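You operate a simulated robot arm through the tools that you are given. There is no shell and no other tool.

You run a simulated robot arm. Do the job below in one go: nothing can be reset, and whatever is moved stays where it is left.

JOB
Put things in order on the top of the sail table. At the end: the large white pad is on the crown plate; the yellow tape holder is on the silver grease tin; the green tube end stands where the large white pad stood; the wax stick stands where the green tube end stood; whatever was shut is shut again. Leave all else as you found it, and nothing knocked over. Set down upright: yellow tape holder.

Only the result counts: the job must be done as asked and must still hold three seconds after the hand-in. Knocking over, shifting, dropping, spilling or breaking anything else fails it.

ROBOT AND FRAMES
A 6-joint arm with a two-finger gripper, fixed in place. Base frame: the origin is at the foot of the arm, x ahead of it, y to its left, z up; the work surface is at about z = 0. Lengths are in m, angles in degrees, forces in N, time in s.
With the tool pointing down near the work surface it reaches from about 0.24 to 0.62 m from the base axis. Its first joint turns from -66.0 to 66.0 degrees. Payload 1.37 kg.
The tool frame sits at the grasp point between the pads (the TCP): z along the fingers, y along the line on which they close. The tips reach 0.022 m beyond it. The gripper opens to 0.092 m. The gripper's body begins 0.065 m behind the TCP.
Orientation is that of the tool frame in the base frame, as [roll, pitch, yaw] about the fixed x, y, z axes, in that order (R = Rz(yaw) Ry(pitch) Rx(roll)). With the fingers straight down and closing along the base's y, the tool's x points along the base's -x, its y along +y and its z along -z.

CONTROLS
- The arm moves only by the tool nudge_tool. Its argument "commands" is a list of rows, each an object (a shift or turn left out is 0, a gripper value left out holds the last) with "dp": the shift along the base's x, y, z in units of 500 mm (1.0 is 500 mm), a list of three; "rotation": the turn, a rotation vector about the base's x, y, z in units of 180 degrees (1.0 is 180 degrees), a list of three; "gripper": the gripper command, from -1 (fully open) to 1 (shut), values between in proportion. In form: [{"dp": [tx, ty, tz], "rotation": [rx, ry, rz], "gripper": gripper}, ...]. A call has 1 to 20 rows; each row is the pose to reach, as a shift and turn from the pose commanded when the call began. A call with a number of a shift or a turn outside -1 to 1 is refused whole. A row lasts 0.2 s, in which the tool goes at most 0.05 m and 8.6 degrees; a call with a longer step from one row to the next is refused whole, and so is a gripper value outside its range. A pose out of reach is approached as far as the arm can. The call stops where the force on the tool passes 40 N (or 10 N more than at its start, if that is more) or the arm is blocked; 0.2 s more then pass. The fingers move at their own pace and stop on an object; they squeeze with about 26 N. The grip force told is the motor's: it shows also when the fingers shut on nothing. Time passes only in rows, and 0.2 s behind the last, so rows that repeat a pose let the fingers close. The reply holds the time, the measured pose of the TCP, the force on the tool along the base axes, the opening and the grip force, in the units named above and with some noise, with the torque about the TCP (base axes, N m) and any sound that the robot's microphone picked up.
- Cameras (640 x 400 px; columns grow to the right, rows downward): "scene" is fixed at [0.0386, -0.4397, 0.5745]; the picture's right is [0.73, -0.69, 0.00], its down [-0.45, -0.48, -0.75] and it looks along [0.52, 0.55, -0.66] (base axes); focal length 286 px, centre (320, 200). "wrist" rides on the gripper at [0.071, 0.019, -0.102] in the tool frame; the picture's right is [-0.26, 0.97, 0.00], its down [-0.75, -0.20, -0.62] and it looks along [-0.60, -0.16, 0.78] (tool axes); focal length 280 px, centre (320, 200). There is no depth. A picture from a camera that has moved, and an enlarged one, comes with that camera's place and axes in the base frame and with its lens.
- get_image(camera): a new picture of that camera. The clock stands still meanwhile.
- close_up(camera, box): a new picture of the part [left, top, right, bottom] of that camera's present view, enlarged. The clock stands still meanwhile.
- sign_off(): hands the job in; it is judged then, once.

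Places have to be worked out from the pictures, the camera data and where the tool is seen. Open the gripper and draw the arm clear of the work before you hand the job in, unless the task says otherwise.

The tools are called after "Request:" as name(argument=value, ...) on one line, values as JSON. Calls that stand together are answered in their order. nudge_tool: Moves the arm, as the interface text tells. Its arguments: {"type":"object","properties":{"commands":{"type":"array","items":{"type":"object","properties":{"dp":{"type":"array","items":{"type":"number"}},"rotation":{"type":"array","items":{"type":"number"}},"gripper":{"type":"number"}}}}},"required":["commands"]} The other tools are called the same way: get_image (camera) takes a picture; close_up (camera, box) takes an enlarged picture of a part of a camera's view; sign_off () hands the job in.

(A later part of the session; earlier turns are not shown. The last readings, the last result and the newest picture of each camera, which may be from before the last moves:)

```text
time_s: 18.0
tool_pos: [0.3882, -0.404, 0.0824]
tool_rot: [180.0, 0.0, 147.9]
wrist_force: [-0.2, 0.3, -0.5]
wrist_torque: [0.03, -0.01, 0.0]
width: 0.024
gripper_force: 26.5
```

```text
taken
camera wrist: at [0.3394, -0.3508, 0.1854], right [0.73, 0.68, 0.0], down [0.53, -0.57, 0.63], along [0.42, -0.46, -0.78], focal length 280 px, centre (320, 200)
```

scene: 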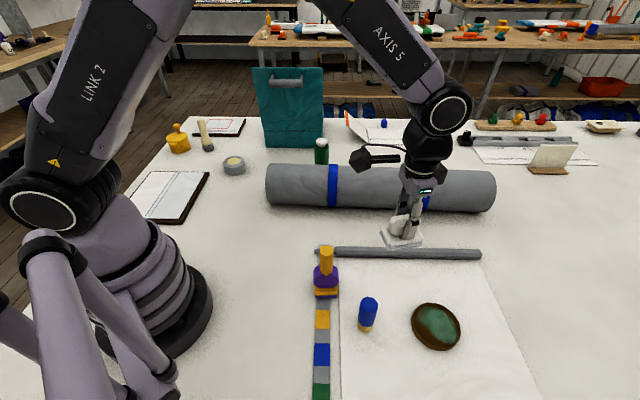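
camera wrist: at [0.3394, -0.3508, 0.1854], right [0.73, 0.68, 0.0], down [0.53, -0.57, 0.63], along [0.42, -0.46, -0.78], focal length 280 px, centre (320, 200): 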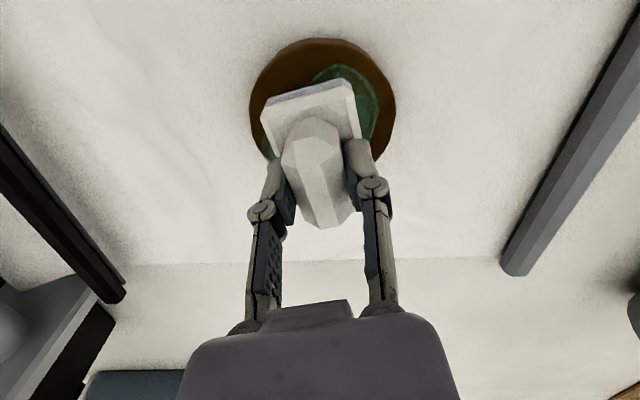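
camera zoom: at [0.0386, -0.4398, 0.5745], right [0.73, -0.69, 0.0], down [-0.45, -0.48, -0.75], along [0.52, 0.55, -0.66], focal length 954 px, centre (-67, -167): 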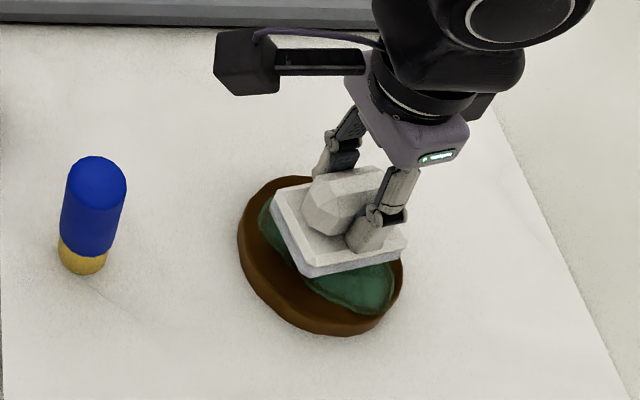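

The pad hangs about 1.5 cm above the plate. I zoom in to check the centring before lowering.

Request:
close_up(camera="wrist", box=[230, 20, 410, 240])

Request:
close_up(camera="scene", box=[400, 285, 470, 355])

```text
1.82 times, centred on (320, 130) of wrist
camera zoom: at [0.3394, -0.3508, 0.1854], right [0.73, 0.68, 0.0], down [0.53, -0.57, 0.63], along [0.42, -0.46, -0.78], focal length 510 px, centre (320, 327)
```

zoom: 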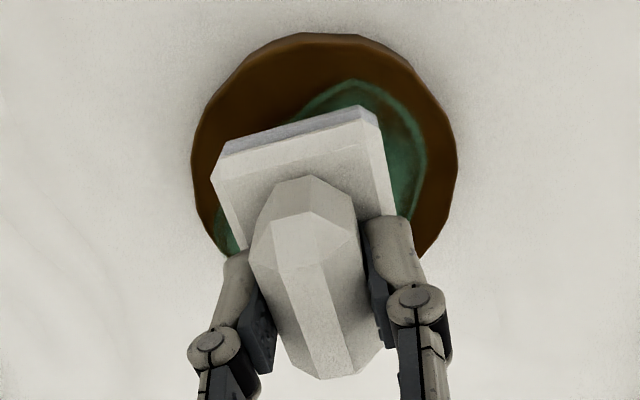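

```text
5.71 times, centred on (435, 320) of scene
camera zoom: at [0.0386, -0.4398, 0.5745], right [0.73, -0.69, 0.0], down [-0.45, -0.48, -0.75], along [0.52, 0.55, -0.66], focal length 1636 px, centre (-337, -486)
```

zoom: 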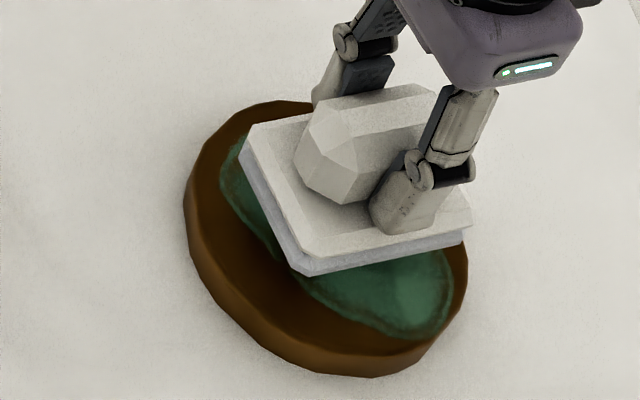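

The pad sits about 5 mm off in −y at most, well inside the plate. I shift +3 mm in y and lower gently, watching the force.

Request:
nudge_tool(commands=[{"dp": [0, 0.006, -0.01], "gripper": 1}, {"dp": [0, 0.006, -0.02]}, {"dp": [0, 0.006, -0.028]}, {"dp": [0, 0.006, -0.032]}])

Request:
close_up(camera="scene", box=[400, 285, 470, 355])

```text
time_s: 19.0
tool_pos: [0.3877, -0.4009, 0.067]
tool_rot: [180.0, 0.0, 147.9]
wrist_force: [0.1, 0.1, -0.9]
wrist_torque: [0.01, -0.04, 0.04]
width: 0.0244
gripper_force: 26.2
```

```text
5.71 times, centred on (435, 320) of scene
camera zoom: at [0.0386, -0.4398, 0.5745], right [0.73, -0.69, 0.0], down [-0.45, -0.48, -0.75], along [0.52, 0.55, -0.66], focal length 1636 px, centre (-337, -486)
```

zoom: 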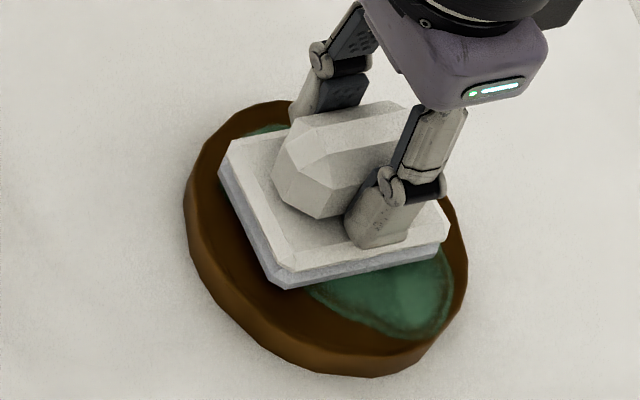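

No contact force yet; I continue in 1 mm steps.

Request:
nudge_tool(commands=[{"dp": [0, 0, -0.002], "gripper": 1}, {"dp": [0, 0, -0.004]}, {"dp": [0, 0, -0.006]}])

```text
time_s: 19.8
tool_pos: [0.3883, -0.4008, 0.0663]
tool_rot: [-179.9, 0.1, 148.0]
wrist_force: [-4.2, 4.9, 19.4]
wrist_torque: [0.3, 0.33, -0.01]
width: 0.0242
gripper_force: 25.9
```

Contact at about z = 0.066 (19 N). I ease up 2 mm to relieve the push, then open and rise.

Request:
nudge_tool(commands=[{"dp": [0, 0, 0.003], "gripper": 1}, {"dp": [0, 0, 0.003], "gripper": 0.3}, {"dp": [0, 0, 0.003], "gripper": 0.0}, {"dp": [0, 0, 0.003], "gripper": -0.2}, {"dp": [0, 0, 0.003], "gripper": -0.3}])

Request:
close_up(camera="scene", box=[400, 285, 470, 355])

```text
time_s: 21.0
tool_pos: [0.3875, -0.3998, 0.0662]
tool_rot: [179.9, 0.0, 148.0]
wrist_force: [-0.2, -0.7, -0.1]
wrist_torque: [0.0, 0.0, -0.01]
width: 0.0599
gripper_force: 0.1
```

```text
5.71 times, centred on (435, 320) of scene
camera zoom: at [0.0386, -0.4397, 0.5745], right [0.73, -0.69, 0.0], down [-0.45, -0.48, -0.75], along [0.52, 0.55, -0.66], focal length 1636 px, centre (-337, -486)
```

zoom: 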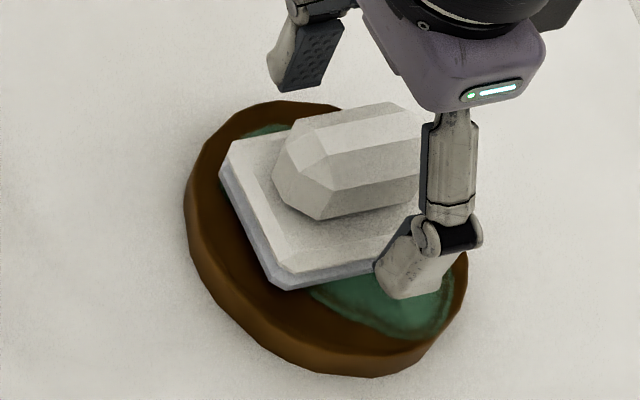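

The pad rests on the plate. I rise straight up and go back toward the wax stick and tape holder to see them closely.

Request:
nudge_tool(commands=[{"dp": [0, 0, 0.06]}, {"dp": [0, 0, 0.15]}, {"dp": [0, 0, 0.24]}, {"dp": [0, 0, 0.33]}, {"dp": [0, 0, 0.4]}, {"dp": [-0.04, 0.08, 0.4], "gripper": -1}, {"dp": [-0.08, 0.16, 0.4]}, {"dp": [-0.12, 0.24, 0.4]}, {"dp": [-0.15, 0.32, 0.4]}, {"dp": [-0.174, 0.4, 0.4]}])

Request:
get_image(camera="wrist")

Request:
get_image(camera="scene")

```text
time_s: 23.2
tool_pos: [0.2999, -0.1995, 0.2666]
tool_rot: [180.0, 0.0, 148.0]
wrist_force: [-0.8, 1.1, 0.0]
wrist_torque: [-0.04, 0.0, -0.04]
width: 0.0923
gripper_force: 0.0
```

```text
taken
camera wrist: at [0.2517, -0.1462, 0.3698], right [0.73, 0.68, 0.0], down [0.53, -0.57, 0.62], along [0.42, -0.46, -0.78], focal length 280 px, centre (320, 200)
```

wrist: 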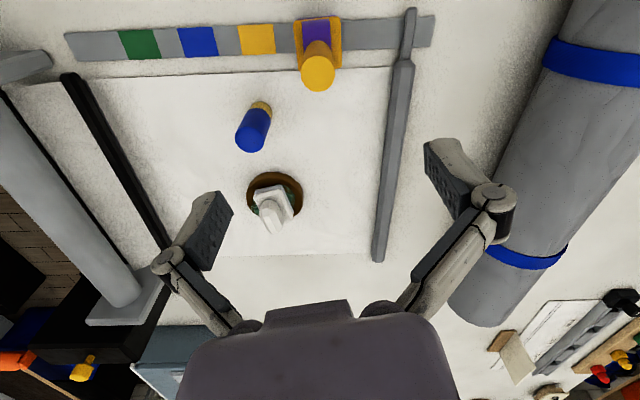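

```text
taken
```

scene: 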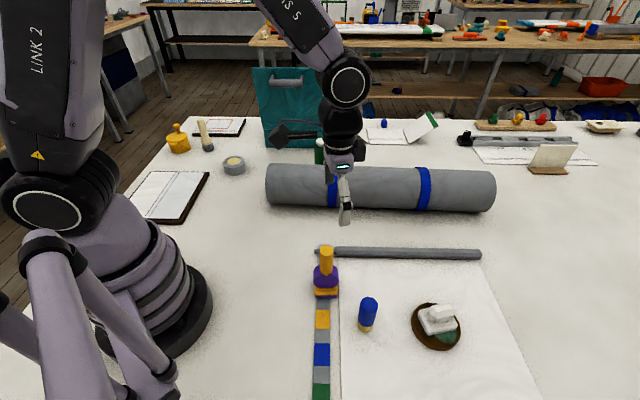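

The pad sits squarely on the plate. I zoom on the stick and tape holder.

Request:
close_up(camera="wrist", box=[220, 80, 290, 160])

Request:
close_up(camera="wrist", box=[270, 0, 370, 100])

Request:
close_up(camera="scene", box=[345, 285, 395, 345])

Request:
close_up(camera="wrist", box=[230, 160, 320, 240])

```text
5.00 times, centred on (255, 120) of wrist
camera zoom: at [0.2517, -0.1462, 0.3698], right [0.73, 0.68, 0.0], down [0.53, -0.57, 0.62], along [0.42, -0.46, -0.78], focal length 1402 px, centre (645, 600)
```

zoom: 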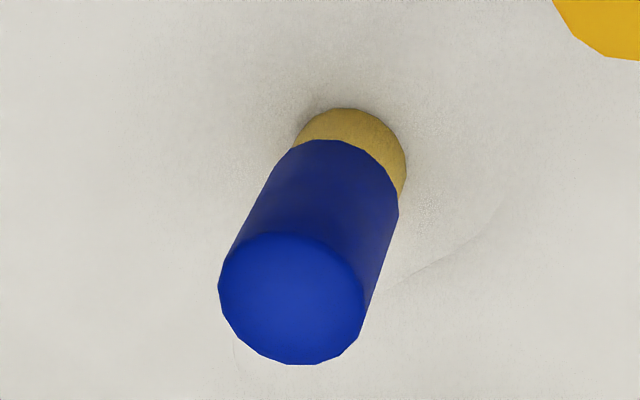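

```text
4.00 times, centred on (320, 50) of wrist
camera zoom: at [0.2517, -0.1462, 0.3698], right [0.73, 0.68, 0.0], down [0.53, -0.57, 0.62], along [0.42, -0.46, -0.78], focal length 1122 px, centre (320, 800)
```

zoom: 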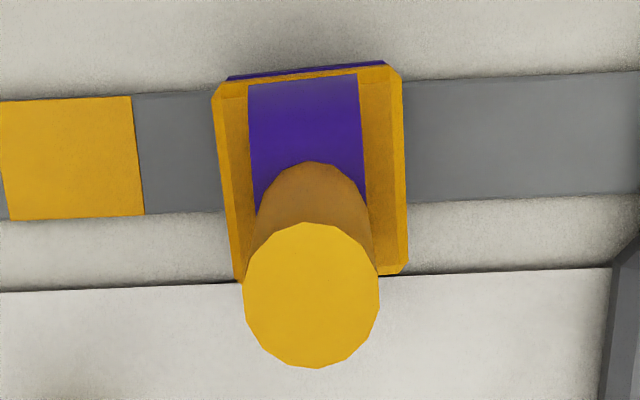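

```text
6.67 times, centred on (370, 315) of scene
camera zoom: at [0.0386, -0.4398, 0.5745], right [0.73, -0.69, 0.0], down [-0.45, -0.48, -0.75], along [0.52, 0.55, -0.66], focal length 1909 px, centre (-13, -567)
```

zoom: 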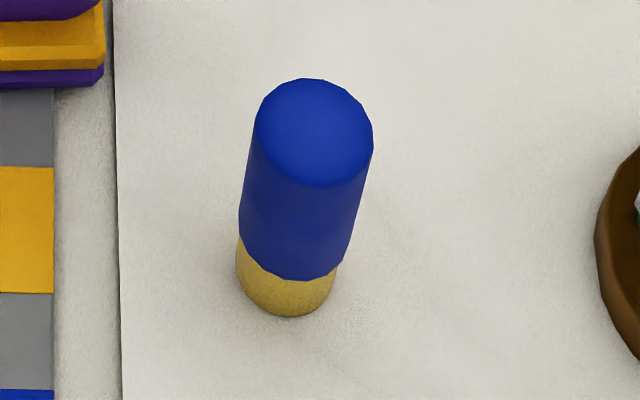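

```text
5.00 times, centred on (275, 200) of wrist
camera zoom: at [0.2517, -0.1462, 0.3698], right [0.73, 0.68, 0.0], down [0.53, -0.57, 0.62], along [0.42, -0.46, -0.78], focal length 1402 px, centre (545, 200)
```

zoom: 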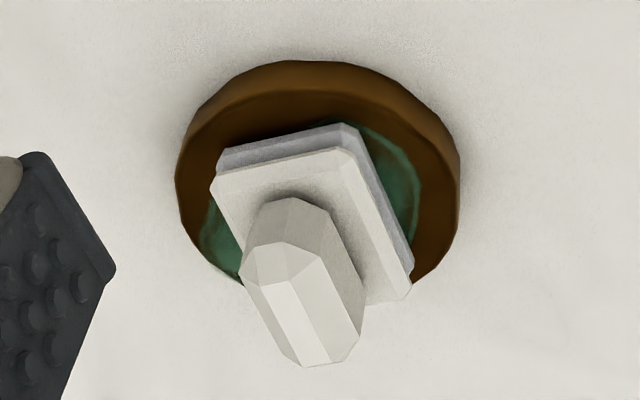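

The tape holder is tall (≈0.14 m, handle ⌀≈0.027 at ≈(0.290,−0.190)); the wax stick ≈(0.289,−0.305), height ≈0.083. Next comes the green tube end; I move over toward it, hand turned to yaw 180.

Request:
nudge_tool(commands=[{"dp": [0.037, 0.075, 0], "rotation": [0, 0, 0.02], "gripper": -1}, {"dp": [0.075, 0.15, 0], "rotation": [0, 0, 0.04]}, {"dp": [0.112, 0.225, 0], "rotation": [0, 0, 0.06]}, {"dp": [0.15, 0.3, 0], "rotation": [0, 0, 0.08]}, {"dp": [0.187, 0.375, 0], "rotation": [0, 0, 0.1]}, {"dp": [0.225, 0.45, 0], "rotation": [0, 0, 0.12]}, {"dp": [0.262, 0.525, 0], "rotation": [0, 0, 0.14]}, {"dp": [0.3, 0.6, 0], "rotation": [0, 0, 0.16]}, {"dp": [0.34, 0.67, 0], "rotation": [0, 0, 0.178]}, {"dp": [0.4, 0.7, -0.05], "rotation": [0, 0, 0.178]}])

Request:
get_image(camera="wrist")

Request:
get_image(camera="scene")

```text
time_s: 25.4
tool_pos: [0.501, 0.1495, 0.2417]
tool_rot: [180.0, -0.1, 180.0]
wrist_force: [0.7, -0.1, -0.6]
wrist_torque: [-0.01, 0.0, 0.0]
width: 0.0921
gripper_force: 0.1
```

```text
taken
camera wrist: at [0.4317, 0.1684, 0.3438], right [0.26, 0.97, 0.0], down [0.75, -0.2, 0.62], along [0.6, -0.16, -0.78], focal length 280 px, centre (320, 200)
```

wrist: 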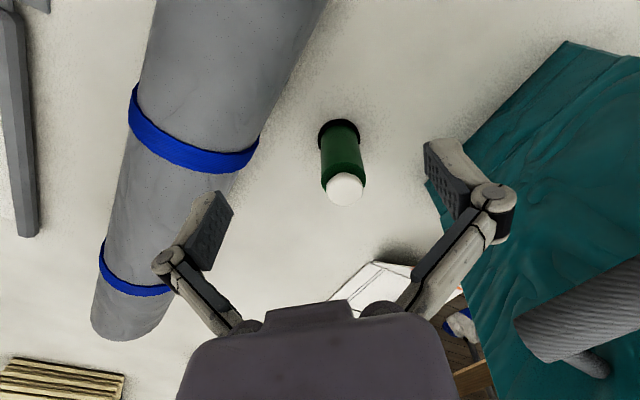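

```text
taken
```

scene: 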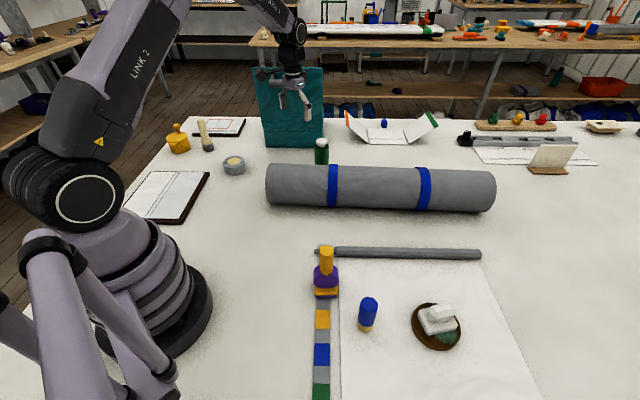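

I zoom on the green tube end for its position.

Request:
close_up(camera="wrist", box=[290, 105, 390, 215])

```text
3.64 times, centred on (340, 160) of wrist
camera zoom: at [0.4317, 0.1684, 0.3438], right [0.26, 0.97, 0.0], down [0.75, -0.2, 0.62], along [0.6, -0.16, -0.78], focal length 1020 px, centre (247, 346)
```

zoom: 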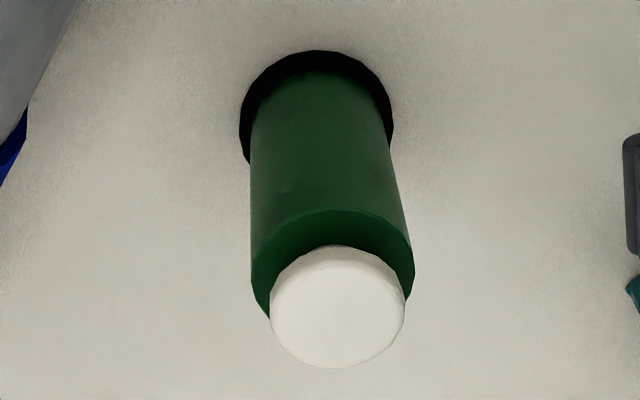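

The tube end's centre computes to (0.597, 0.150), height ≈0.115, ⌀≈0.05. I move above it and descend with open fingers to z≈0.07.

Request:
nudge_tool(commands=[{"dp": [0.09, 0, 0], "gripper": -1}, {"dp": [0.17, 0, 0]}, {"dp": [0.1926, 0, 0]}, {"dp": [0.1926, 0, -0.05]}, {"dp": [0.1926, 0, -0.1]}])

Request:
get_image(camera="wrist")

Request:
close_up(camera="scene", box=[240, 55, 400, 165])

```text
time_s: 26.6
tool_pos: [0.5967, 0.1496, 0.1916]
tool_rot: [180.0, -0.1, -180.0]
wrist_force: [0.7, -0.7, -0.5]
wrist_torque: [-0.02, 0.03, 0.01]
width: 0.0918
gripper_force: 0.1
```

```text
taken
camera wrist: at [0.5277, 0.1685, 0.2939], right [0.26, 0.97, 0.0], down [0.75, -0.2, 0.62], along [0.6, -0.16, -0.78], focal length 280 px, centre (320, 200)
```

wrist: 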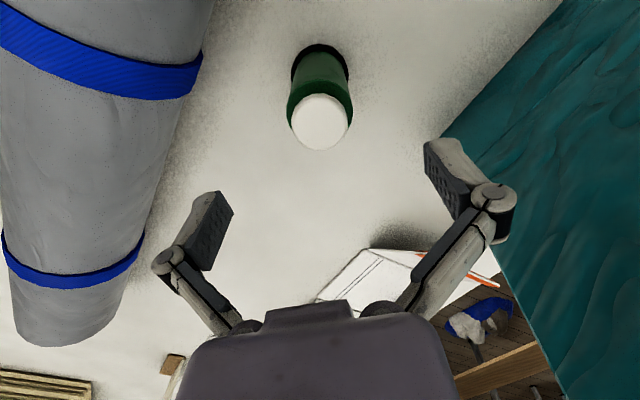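

```text
3.64 times, centred on (320, 110) of scene
camera zoom: at [0.0386, -0.4397, 0.5745], right [0.73, -0.69, 0.0], down [-0.45, -0.48, -0.75], along [0.52, 0.55, -0.66], focal length 1041 px, centre (320, 527)
```

zoom: 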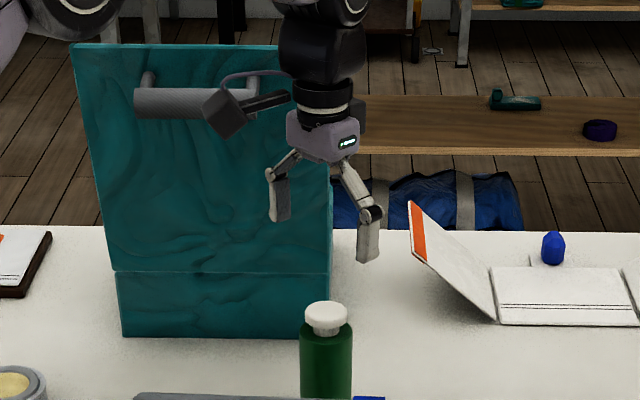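

Alignment is good. I descend to grasp height.

Request:
nudge_tool(commands=[{"dp": [0, 0, -0.08], "gripper": -1}, {"dp": [0, 0, -0.16]}, {"dp": [0, 0, -0.22]}, {"dp": [0, 0, -0.24]}, {"dp": [0, 0, -0.24]}])

Request:
get_image(camera="wrist")

Request:
close_up(camera="scene", box=[240, 75, 400, 185])

```text
time_s: 27.8
tool_pos: [0.5974, 0.1488, 0.0714]
tool_rot: [180.0, 0.0, -179.9]
wrist_force: [0.1, -0.5, 0.7]
wrist_torque: [0.0, 0.02, 0.0]
width: 0.0921
gripper_force: 0.0
```

```text
taken
camera wrist: at [0.5275, 0.1682, 0.1738], right [0.26, 0.97, 0.0], down [0.75, -0.2, 0.63], along [0.6, -0.16, -0.78], focal length 280 px, centre (320, 200)
```

wrist: 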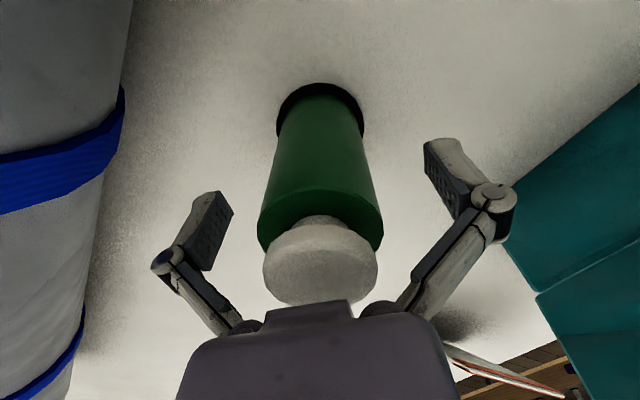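

```text
3.64 times, centred on (320, 130) of scene
camera zoom: at [0.0386, -0.4397, 0.5745], right [0.73, -0.69, 0.0], down [-0.45, -0.48, -0.75], along [0.52, 0.55, -0.66], focal length 1041 px, centre (320, 454)
```

zoom: 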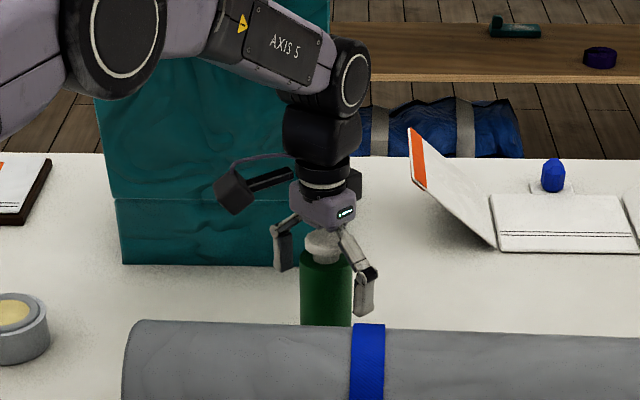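

The fingers straddle the tube end with no contact. I close the gripper.

Request:
nudge_tool(commands=[{"gripper": 0.3}, {"gripper": 1}, {"gripper": 1}, {"gripper": 1}, {"gripper": 1}])

Request:
get_image(camera="wrist")

```text
time_s: 29.0
tool_pos: [0.5968, 0.1483, 0.0718]
tool_rot: [180.0, 0.0, 179.9]
wrist_force: [-0.7, -0.2, 2.1]
wrist_torque: [0.02, 0.02, -0.03]
width: 0.0476
gripper_force: 26.2
```

```text
taken
camera wrist: at [0.5275, 0.1682, 0.1743], right [0.26, 0.97, 0.0], down [0.75, -0.2, 0.63], along [0.6, -0.16, -0.78], focal length 280 px, centre (320, 200)
```

wrist: 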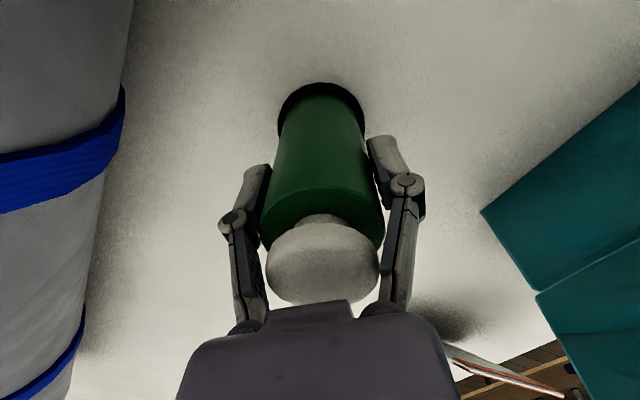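

The tube end is held (0.0476 wide). I lift it clear and carry it over to the pad's old place (0.347, 0.2047).

Request:
nudge_tool(commands=[{"dp": [0, 0, 0.04], "gripper": 1}, {"dp": [0, 0, 0.12]}, {"dp": [0, 0, 0.21]}, {"dp": [0, 0, 0.3]}, {"dp": [-0.08, 0.018, 0.3]}, {"dp": [-0.17, 0.037, 0.3]}, {"dp": [-0.26, 0.057, 0.3]}, {"dp": [-0.34, 0.075, 0.3]}, {"dp": [-0.42, 0.092, 0.3]}, {"dp": [-0.4986, 0.1094, 0.3]}, {"dp": [-0.4986, 0.1094, 0.22]}, {"dp": [-0.4986, 0.1094, 0.14]}, {"dp": [-0.4986, 0.1094, 0.08]}, {"dp": [-0.4986, 0.1094, 0.04]}, {"dp": [-0.4986, 0.1094, 0.02]}])

Request:
get_image(camera="wrist")

Request:
close_up(camera="scene", box=[190, 120, 310, 220])

```text
time_s: 32.2
tool_pos: [0.3459, 0.2027, 0.0808]
tool_rot: [-180.0, 0.0, 180.0]
wrist_force: [-0.2, 0.0, -2.2]
wrist_torque: [0.02, 0.02, 0.01]
width: 0.0477
gripper_force: 26.2
```

```text
taken
camera wrist: at [0.2777, 0.2228, 0.1829], right [0.26, 0.97, 0.0], down [0.75, -0.2, 0.62], along [0.6, -0.16, -0.78], focal length 280 px, centre (320, 200)
```

wrist: 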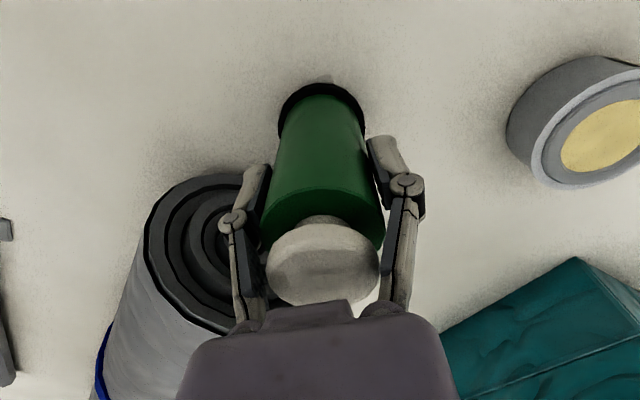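

```text
4.00 times, centred on (250, 170) of scene
camera zoom: at [0.0386, -0.4397, 0.5745], right [0.73, -0.69, 0.0], down [-0.45, -0.48, -0.75], along [0.52, 0.55, -0.66], focal length 1145 px, centre (600, 320)
```

zoom: 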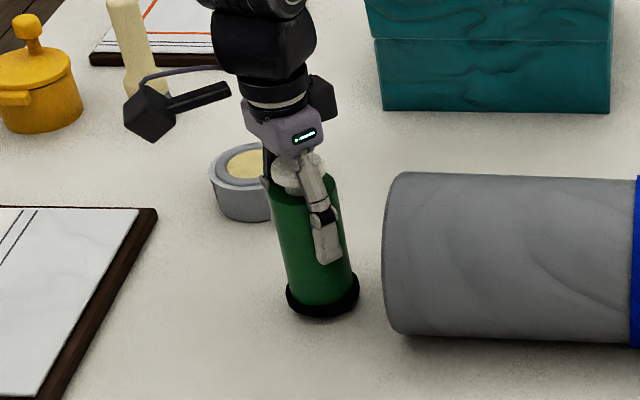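

There's a small grey patch near the base in the wrist view; I zoom to check whether something lies there.

Request:
close_up(camera="wrist", box=[260, 50, 390, 140])

Request:
close_up(camera="scene", box=[225, 160, 285, 210])

```text
4.44 times, centred on (325, 95) of wrist
camera zoom: at [0.2777, 0.2228, 0.1829], right [0.26, 0.97, 0.0], down [0.75, -0.2, 0.62], along [0.6, -0.16, -0.78], focal length 1246 px, centre (298, 667)
```

zoom: 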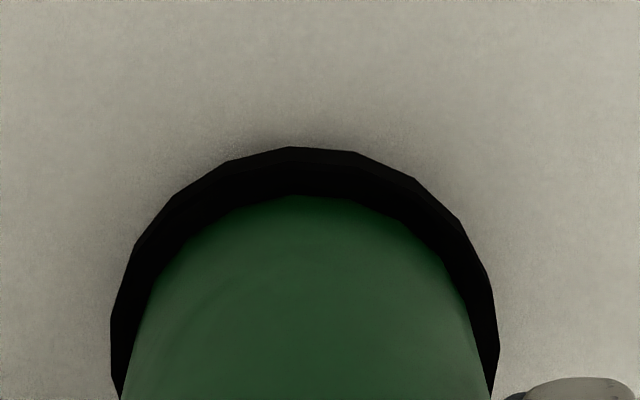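

```text
8.00 times, centred on (255, 185) of scene
camera zoom: at [0.0386, -0.4397, 0.5745], right [0.73, -0.69, 0.0], down [-0.45, -0.48, -0.75], along [0.52, 0.55, -0.66], focal length 2291 px, centre (840, 320)
```

zoom: 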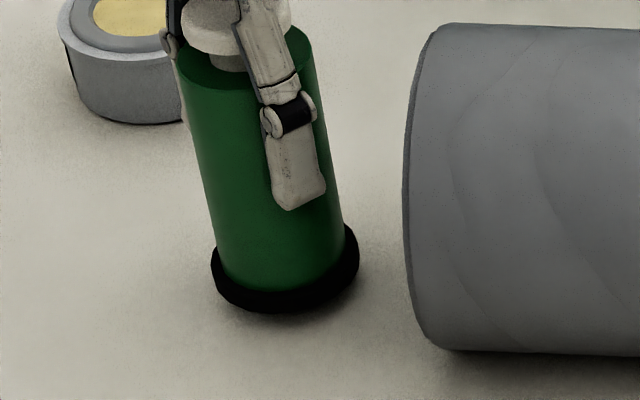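

It's only shading. I lower the last centimetre gently.

Request:
nudge_tool(commands=[{"dp": [0, 0, -0.008], "gripper": 1}, {"dp": [0, 0, -0.014]}, {"dp": [0, 0, -0.018]}, {"dp": [0, 0, -0.02]}, {"dp": [0, 0, -0.02]}])

```text
time_s: 33.4
tool_pos: [0.3485, 0.2041, 0.0733]
tool_rot: [-179.9, 0.1, -179.9]
wrist_force: [-2.9, -4.3, 17.9]
wrist_torque: [-0.14, 0.02, -0.14]
width: 0.0477
gripper_force: 26.4
```

It touches (18 N). I ease 1 mm up and open the fingers.

Request:
nudge_tool(commands=[{"dp": [0, 0, 0.002], "gripper": 1}, {"dp": [0, 0, 0.002], "gripper": 0.0}, {"dp": [0, 0, 0.002], "gripper": -0.4}, {"dp": [0, 0, 0.002], "gripper": -0.6}, {"dp": [0, 0, 0.002], "gripper": -0.6}])

Request:
get_image(camera="wrist")

Request:
close_up(camera="scene", box=[190, 120, 310, 220])

```text
time_s: 34.6
tool_pos: [0.3485, 0.2045, 0.0724]
tool_rot: [-180.0, -0.1, 179.9]
wrist_force: [-0.4, -0.4, -0.4]
wrist_torque: [0.01, -0.04, -0.03]
width: 0.0736
gripper_force: 0.1
```

```text
taken
camera wrist: at [0.2779, 0.2232, 0.1744], right [0.26, 0.97, 0.0], down [0.75, -0.2, 0.62], along [0.6, -0.16, -0.78], focal length 280 px, centre (320, 200)
```

wrist: 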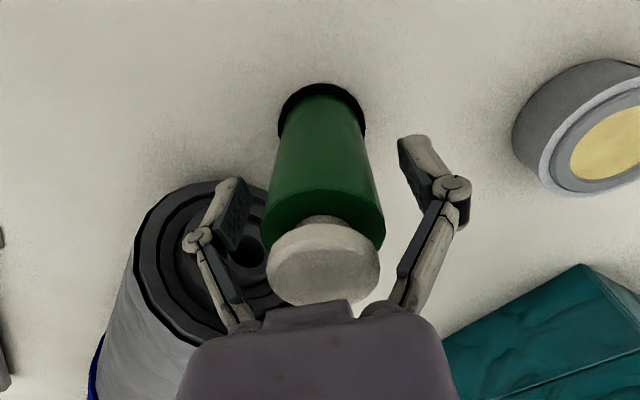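

```text
4.00 times, centred on (250, 170) of scene
camera zoom: at [0.0386, -0.4397, 0.5745], right [0.73, -0.69, 0.0], down [-0.45, -0.48, -0.75], along [0.52, 0.55, -0.66], focal length 1145 px, centre (600, 320)
```

zoom: 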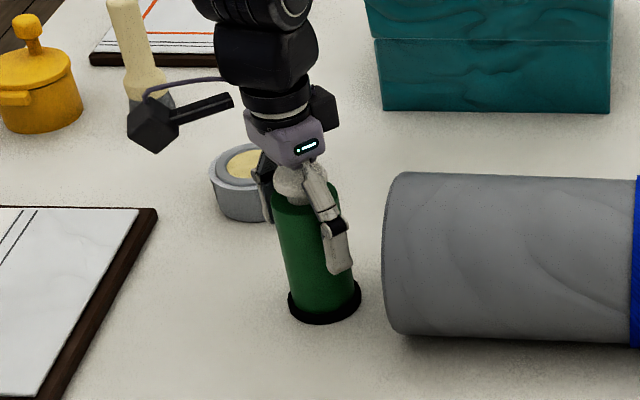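

The tube end stands upright in the pad's old place. I rise straight up and travel to the wax stick.

Request:
nudge_tool(commands=[{"dp": [0, 0, 0.04]}, {"dp": [0, 0, 0.12]}, {"dp": [0, 0, 0.21]}, {"dp": [0, 0, 0.3]}, {"dp": [0, 0, 0.38]}, {"dp": [0, -0.08, 0.38], "rotation": [0, 0, -0.017], "gripper": -0.6}, {"dp": [0, -0.17, 0.38], "rotation": [0, 0, -0.034]}, {"dp": [0, -0.26, 0.38], "rotation": [0, 0, -0.051]}, {"dp": [0, -0.35, 0.38], "rotation": [0, 0, -0.068]}, {"dp": [0, -0.44, 0.38], "rotation": [0, 0, -0.085]}, {"dp": [0, -0.53, 0.38], "rotation": [0, 0, -0.102]}, {"dp": [-0.01, -0.62, 0.38], "rotation": [0, 0, -0.119]}, {"dp": [-0.02, -0.71, 0.38], "rotation": [0, 0, -0.136]}, {"dp": [-0.04, -0.8, 0.38], "rotation": [0, 0, -0.153]}, {"dp": [-0.054, -0.89, 0.38], "rotation": [0, 0, -0.17]}])

Request:
get_image(camera="wrist")

Request:
get_image(camera="scene")

```text
time_s: 37.8
tool_pos: [0.3193, -0.2414, 0.262]
tool_rot: [-179.9, 0.0, 149.4]
wrist_force: [1.1, 0.1, -0.3]
wrist_torque: [0.0, 0.03, 0.0]
width: 0.0737
gripper_force: 0.0
```

```text
taken
camera wrist: at [0.2702, -0.1894, 0.3637], right [0.72, 0.7, 0.0], down [0.54, -0.56, 0.62], along [0.44, -0.45, -0.78], focal length 280 px, centre (320, 200)
```

wrist: 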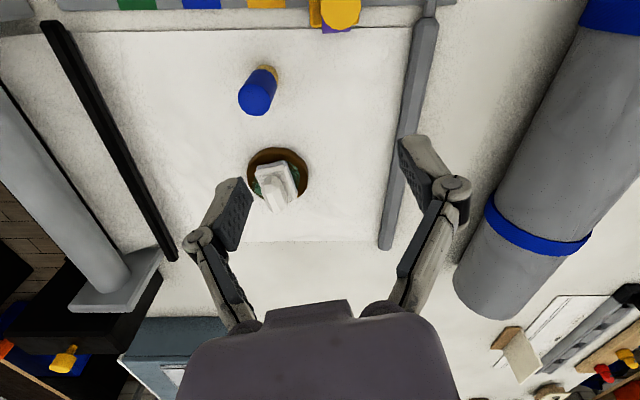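

```text
taken
```

scene: 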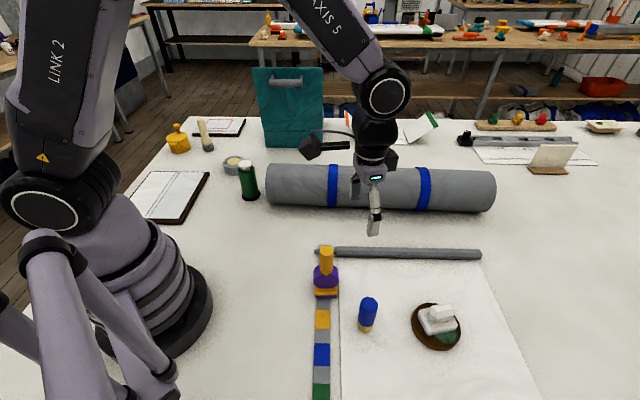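

I move above the wax stick at about z = 0.17 and check.

Request:
nudge_tool(commands=[{"dp": [-0.03, -0.065, 0]}, {"dp": [-0.062, -0.1304, 0]}, {"dp": [-0.062, -0.1304, -0.08]}, {"dp": [-0.062, -0.1304, -0.15]}, {"dp": [-0.062, -0.1304, -0.18]}])

Request:
close_up(camera="wrist", box=[220, 20, 420, 200])

Request:
close_up(camera="scene", box=[300, 220, 440, 350])

```text
time_s: 39.0
tool_pos: [0.2899, -0.3058, 0.172]
tool_rot: [-180.0, 0.0, 149.4]
wrist_force: [-0.2, -0.7, 0.2]
wrist_torque: [0.0, -0.03, 0.01]
width: 0.0736
gripper_force: 0.1
```

```text
2.22 times, centred on (320, 110) of wrist
camera zoom: at [0.2401, -0.2538, 0.2744], right [0.72, 0.7, 0.0], down [0.54, -0.56, 0.63], along [0.44, -0.45, -0.78], focal length 623 px, centre (320, 400)
```

zoom: 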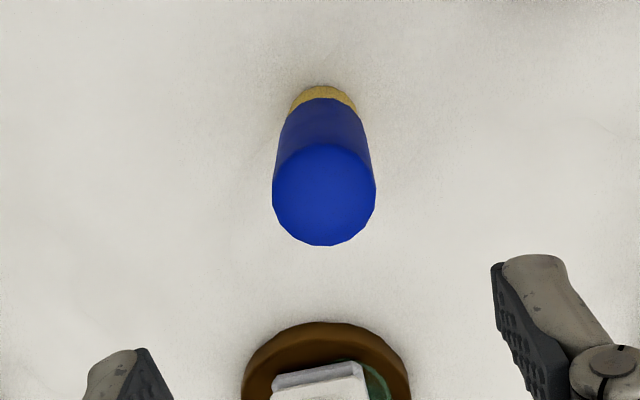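

```text
3.08 times, centred on (370, 285) of scene
camera zoom: at [0.0386, -0.4397, 0.5745], right [0.73, -0.69, 0.0], down [-0.45, -0.48, -0.75], along [0.52, 0.55, -0.66], focal length 881 px, centre (166, -62)
```

zoom: 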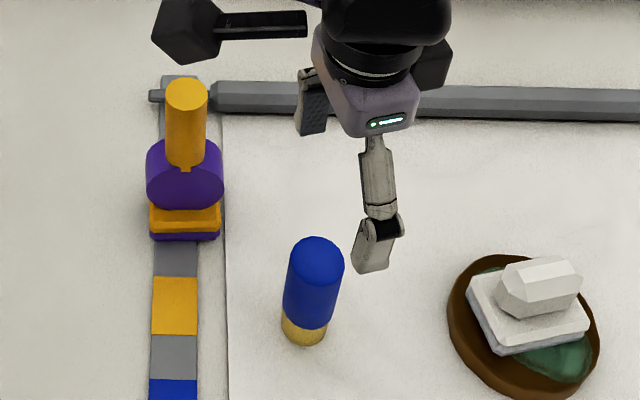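

The stick's centre is (0.291, −0.304). I correct by 2 mm and descend to grasp at z≈0.055.

Request:
nudge_tool(commands=[{"dp": [0.0036, 0.0034, -0.08]}, {"dp": [0.0036, 0.0034, -0.16]}, {"dp": [0.0036, 0.0034, -0.21]}, {"dp": [0.0036, 0.0034, -0.235]}, {"dp": [0.0036, 0.0034, -0.235]}])

Request:
get_image(camera="wrist")

Request:
close_up(camera="scene", box=[300, 220, 440, 350])

```text
time_s: 40.2
tool_pos: [0.2919, -0.3025, 0.0543]
tool_rot: [180.0, 0.1, 149.4]
wrist_force: [0.8, -0.9, 0.4]
wrist_torque: [0.03, -0.01, -0.01]
width: 0.0732
gripper_force: 0.0
```

```text
taken
camera wrist: at [0.2416, -0.252, 0.1564], right [0.72, 0.7, 0.0], down [0.54, -0.56, 0.63], along [0.44, -0.45, -0.78], focal length 280 px, centre (320, 200)
```

wrist: 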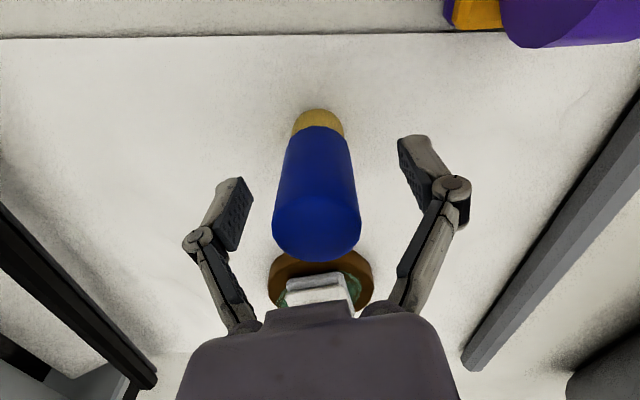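

```text
3.08 times, centred on (370, 285) of scene
camera zoom: at [0.0386, -0.4398, 0.5745], right [0.73, -0.69, 0.0], down [-0.45, -0.48, -0.75], along [0.52, 0.55, -0.66], focal length 881 px, centre (166, -62)
```

zoom: 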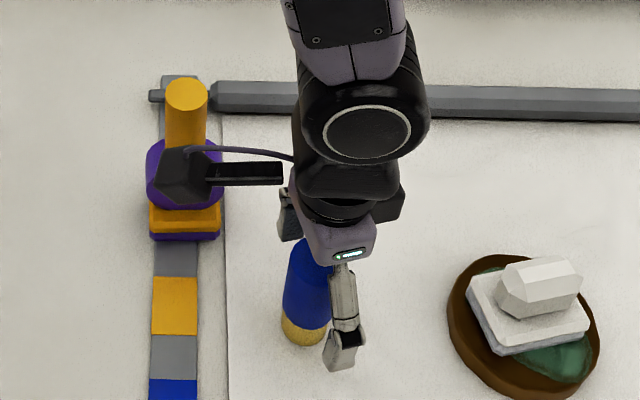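

The stick is centred between the fingers. I close the gripper.

Request:
nudge_tool(commands=[{"gripper": 0.3}, {"gripper": 1}, {"gripper": 1}, {"gripper": 1}, {"gripper": 1}])

Request:
get_image(camera="wrist")

```text
time_s: 41.4
tool_pos: [0.2926, -0.3045, 0.0542]
tool_rot: [-180.0, -0.1, 149.4]
wrist_force: [-0.4, -0.5, 0.7]
wrist_torque: [0.07, -0.01, -0.03]
width: 0.0332
gripper_force: 26.2
```

```text
taken
camera wrist: at [0.2417, -0.2521, 0.1568], right [0.72, 0.7, 0.0], down [0.54, -0.56, 0.63], along [0.44, -0.45, -0.78], focal length 280 px, centre (320, 200)
```

wrist: 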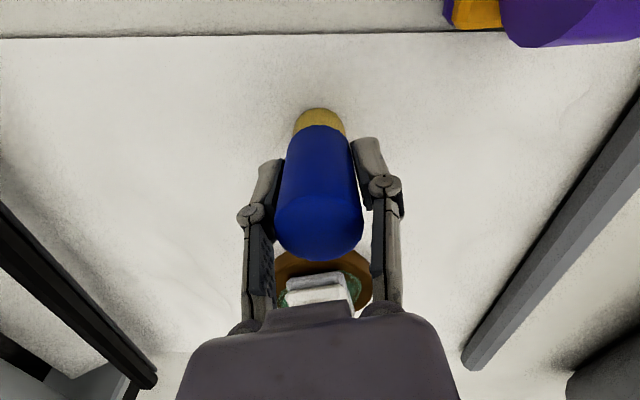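

The wax stick is held. I lift it 0.2 m and carry it over to the green tube end's old place (0.597, 0.150).

Request:
nudge_tool(commands=[{"dp": [0, 0, 0.04], "gripper": 1}, {"dp": [0, 0, 0.13]}, {"dp": [0, 0, 0.22]}, {"dp": [0, 0, 0.31]}, {"dp": [0, 0, 0.4]}])

Request:
nudge_tool(commands=[{"dp": [0.051, 0.0756, 0], "rotation": [0, 0, 0.0142], "gripper": 1}, {"dp": [0.102, 0.151, 0], "rotation": [0, 0, 0.0283]}, {"dp": [0.153, 0.227, 0], "rotation": [0, 0, 0.0425]}, {"dp": [0.204, 0.302, 0], "rotation": [0, 0, 0.0567]}, {"dp": [0.255, 0.378, 0], "rotation": [0, 0, 0.0708]}, {"dp": [0.306, 0.4535, 0], "rotation": [0, 0, 0.085]}, {"dp": [0.357, 0.529, 0], "rotation": [0, 0, 0.0992]}, {"dp": [0.408, 0.605, 0], "rotation": [0, 0, 0.1133]}, {"dp": [0.459, 0.68, 0], "rotation": [0, 0, 0.1275]}, {"dp": [0.51, 0.756, 0], "rotation": [0, 0, 0.1417]}, {"dp": [0.561, 0.831, 0], "rotation": [0, 0, 0.1558]}, {"dp": [0.6124, 0.907, 0], "rotation": [0, 0, 0.17]}, {"dp": [0.6124, 0.907, -0.06], "rotation": [0, 0, 0.17]}, {"dp": [0.6124, 0.907, -0.14], "rotation": [0, 0, 0.17]}, {"dp": [0.6124, 0.907, -0.22], "rotation": [0, 0, 0.17]}, {"dp": [0.6124, 0.907, -0.3], "rotation": [0, 0, 0.17]}, {"dp": [0.6124, 0.907, -0.36], "rotation": [0, 0, 0.17]}])

Request:
get_image(camera="wrist")

Request:
get_image(camera="scene")

```text
time_s: 42.6
tool_pos: [0.2915, -0.3048, 0.2545]
tool_rot: [-180.0, 0.0, 149.4]
wrist_force: [0.1, -0.8, -0.6]
wrist_torque: [0.02, 0.03, -0.02]
width: 0.0331
gripper_force: 25.6
```

```text
time_s: 46.2
tool_pos: [0.5978, 0.15, 0.0754]
tool_rot: [-179.9, 0.0, -180.0]
wrist_force: [-0.2, -0.1, -0.2]
wrist_torque: [0.01, 0.01, 0.02]
width: 0.0327
gripper_force: 26.2
```

```text
taken
camera wrist: at [0.5286, 0.168, 0.1771], right [0.26, 0.97, 0.0], down [0.75, -0.2, 0.63], along [0.6, -0.16, -0.78], focal length 280 px, centre (320, 200)
```

wrist: 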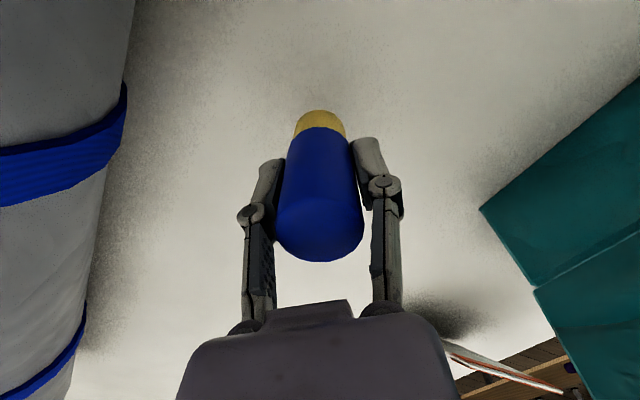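

```text
taken
```

scene: 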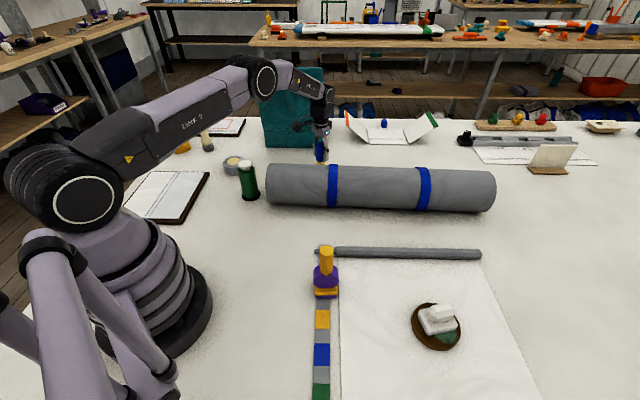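

The stick hangs over the spot, 2 cm up. I lower in small steps.

Request:
nudge_tool(commands=[{"dp": [0, 0, -0.015], "gripper": 1}, {"dp": [0, 0, -0.028]}, {"dp": [0, 0, -0.034]}, {"dp": [0, 0, -0.038]}, {"dp": [0, 0, -0.04]}])

```text
time_s: 47.4
tool_pos: [0.5982, 0.1494, 0.0539]
tool_rot: [180.0, -0.1, -180.0]
wrist_force: [0.4, 0.2, -1.4]
wrist_torque: [0.0, 0.01, -0.01]
width: 0.0327
gripper_force: 26.2
```

No contact yet at z≈0.054 (the paper sheet lifted its old footing slightly); I go on by half-millimetre to millimetre steps.

Request:
nudge_tool(commands=[{"dp": [0, 0, -0.001], "gripper": 1}, {"dp": [0, 0, -0.002]}, {"dp": [0, 0, -0.003]}, {"dp": [0, 0, -0.003]}])

```text
time_s: 48.4
tool_pos: [0.5983, 0.1485, 0.0541]
tool_rot: [-179.9, 0.1, -180.0]
wrist_force: [-4.8, -1.8, 14.7]
wrist_torque: [-0.07, 0.22, -0.06]
width: 0.0323
gripper_force: 26.5
```

Contact now (about 15 N). I ease up half a millimetre and open.

Request:
nudge_tool(commands=[{"dp": [0, 0, 0.0015], "gripper": 1}, {"dp": [0, 0, 0.0015], "gripper": 0.2}, {"dp": [0, 0, 0.0015], "gripper": -0.2}, {"dp": [0, 0, 0.0015], "gripper": -0.5}, {"dp": [0, 0, 0.0015], "gripper": -0.6}])

Request:
get_image(camera="wrist")

```text
time_s: 49.6
tool_pos: [0.5974, 0.1497, 0.0544]
tool_rot: [-180.0, 0.0, 179.9]
wrist_force: [-0.3, -0.6, -0.1]
wrist_torque: [0.0, 0.02, 0.01]
width: 0.0736
gripper_force: 0.0
```

```text
taken
camera wrist: at [0.5283, 0.1681, 0.1563], right [0.26, 0.97, 0.0], down [0.75, -0.2, 0.62], along [0.6, -0.16, -0.78], focal length 280 px, centre (320, 200)
```

wrist: 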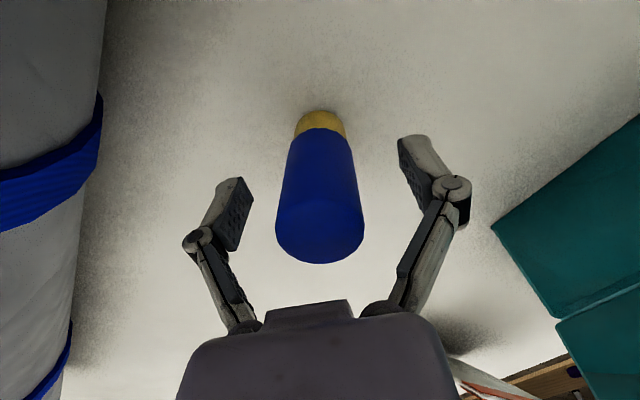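

The stick stands by itself. I rise and move over toward the grease tin for a look at its top.

Request:
nudge_tool(commands=[{"dp": [0, 0, 0.06]}, {"dp": [0, 0, 0.14]}, {"dp": [0, 0, 0.23]}, {"dp": [0, 0, 0.32]}, {"dp": [0, 0, 0.4]}, {"dp": [-0.076, 0.043, 0.4], "rotation": [0, 0, 0.024]}, {"dp": [-0.152, 0.086, 0.4], "rotation": [0, 0, 0.048]}, {"dp": [-0.229, 0.129, 0.4], "rotation": [0, 0, 0.071]}, {"dp": [-0.305, 0.171, 0.4], "rotation": [0, 0, 0.095]}, {"dp": [-0.381, 0.214, 0.4], "rotation": [0, 0, 0.119]}, {"dp": [-0.458, 0.257, 0.4], "rotation": [0, 0, 0.143]}, {"dp": [-0.534, 0.3, 0.4], "rotation": [0, 0, 0.167]}])

Request:
get_image(camera="wrist")

Request:
get_image(camera="scene")

```text
time_s: 52.2
tool_pos: [0.3302, 0.2998, 0.2546]
tool_rot: [179.9, 0.0, -149.8]
wrist_force: [-1.0, 1.0, 0.0]
wrist_torque: [-0.01, 0.0, 0.0]
width: 0.0734
gripper_force: 0.0
```

```text
taken
camera wrist: at [0.2611, 0.2804, 0.3564], right [-0.26, 0.97, 0.0], down [0.75, 0.2, 0.63], along [0.6, 0.16, -0.78], focal length 280 px, centre (320, 200)
```

wrist: 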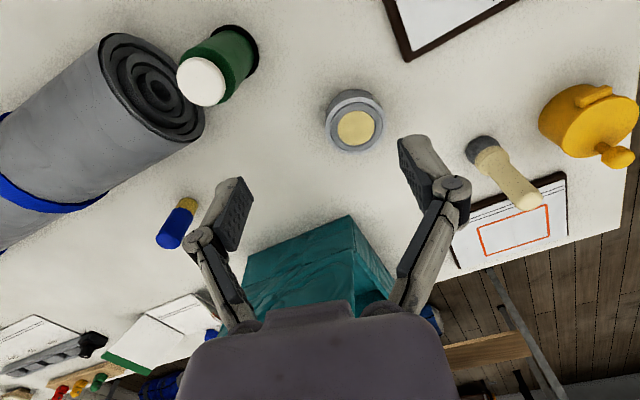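

```text
taken
```

scene: 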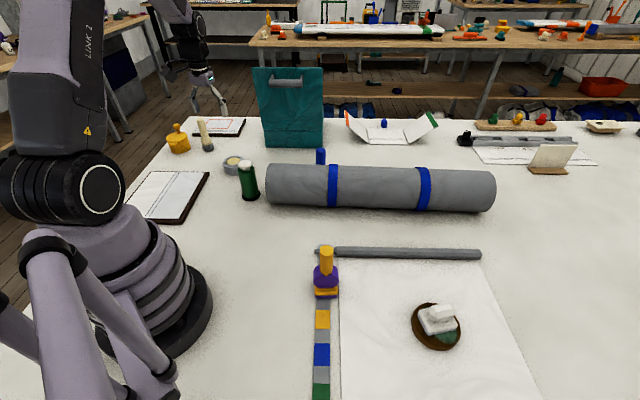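

Request:
close_up(camera="wrist", box=[310, 80, 400, 160])

Request:
close_up(camera="scene", box=[215, 145, 265, 185])

```text
5.00 times, centred on (355, 120) of wrist
camera zoom: at [0.2611, 0.2804, 0.3564], right [-0.26, 0.97, 0.0], down [0.75, 0.2, 0.63], along [0.6, 0.16, -0.78], focal length 1402 px, centre (145, 600)
```

zoom: 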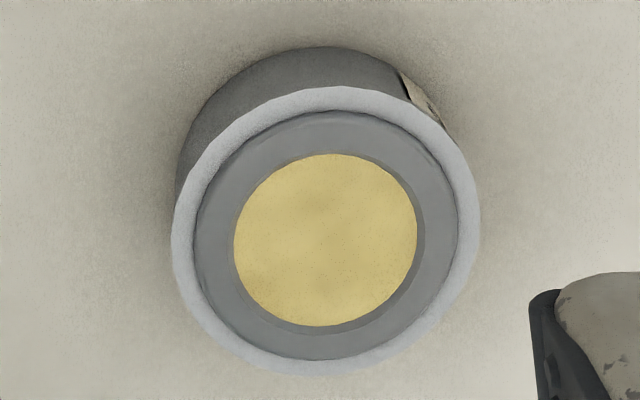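

```text
10.00 times, centred on (240, 165) of scene
camera zoom: at [0.0386, -0.4398, 0.5745], right [0.73, -0.69, 0.0], down [-0.45, -0.48, -0.75], along [0.52, 0.55, -0.66], focal length 2864 px, centre (1120, 550)
```

zoom: 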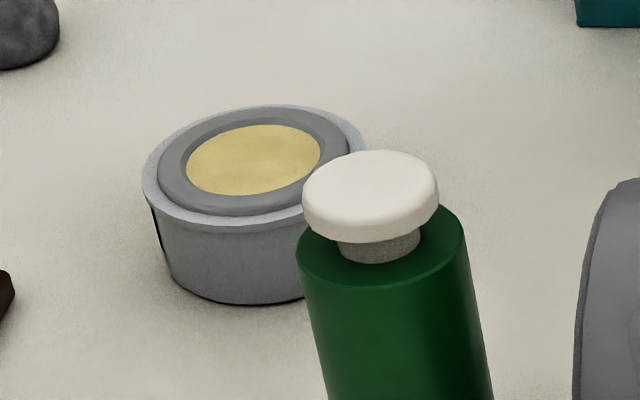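

The tin's top (⌀≈0.075, with a flat raised centre) is at about (0.3865, 0.360), top z≈0.035. Now I go to the tape holder.

Request:
nudge_tool(commands=[{"dp": [0.0, -0.089, 0], "rotation": [0, 0, -0.03]}, {"dp": [0.0, -0.178, 0], "rotation": [0, 0, -0.061]}, {"dp": [0.0, -0.267, 0], "rotation": [0, 0, -0.091]}, {"dp": [-0.01, -0.356, 0], "rotation": [0, 0, -0.122]}, {"dp": [-0.02, -0.445, 0], "rotation": [0, 0, -0.152]}, {"dp": [-0.03, -0.535, 0], "rotation": [0, 0, -0.183]}, {"dp": [-0.04, -0.624, 0], "rotation": [0, 0, -0.213]}, {"dp": [-0.05, -0.713, 0], "rotation": [0, 0, -0.244]}, {"dp": [-0.06, -0.802, 0], "rotation": [0, 0, -0.274]}, {"dp": [-0.07, -0.891, 0], "rotation": [0, 0, -0.305]}, {"dp": [-0.0796, -0.9798, 0], "rotation": [0, 0, -0.334]}])

Request:
get_image(camera="wrist")

Request:
close_up(camera="wrist", box=[240, 0, 420, 160])

```text
time_s: 54.6
tool_pos: [0.2919, -0.1908, 0.2544]
tool_rot: [-179.9, 0.1, 149.9]
wrist_force: [0.2, -1.6, -0.7]
wrist_torque: [-0.01, 0.02, 0.02]
width: 0.0734
gripper_force: 0.0
```

```text
taken
camera wrist: at [0.2409, -0.139, 0.357], right [0.71, 0.7, 0.0], down [0.55, -0.55, 0.62], along [0.44, -0.44, -0.78], focal length 280 px, centre (320, 200)
```

wrist: 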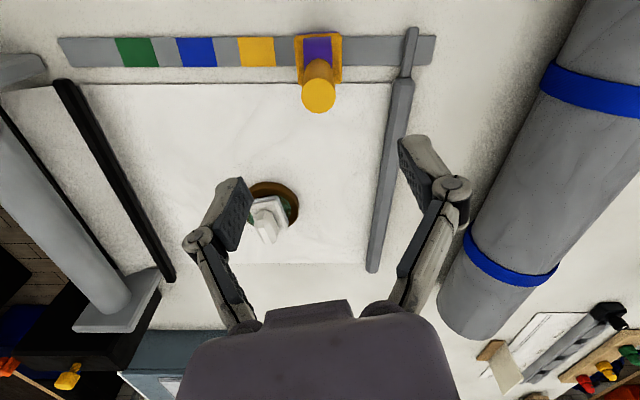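

```text
2.50 times, centred on (330, 80) of wrist
camera zoom: at [0.2409, -0.139, 0.357], right [0.71, 0.7, 0.0], down [0.55, -0.55, 0.62], along [0.44, -0.44, -0.78], focal length 701 px, centre (295, 500)
```

zoom: 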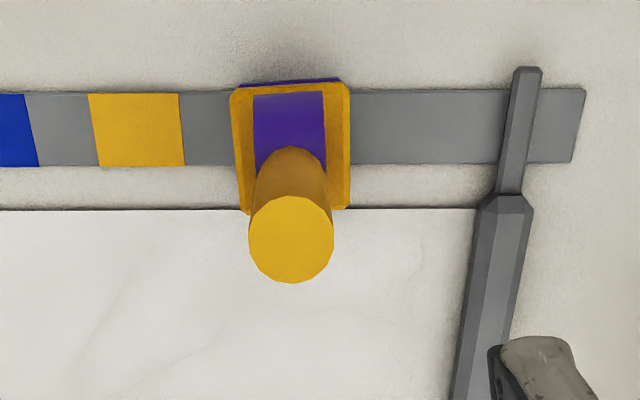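

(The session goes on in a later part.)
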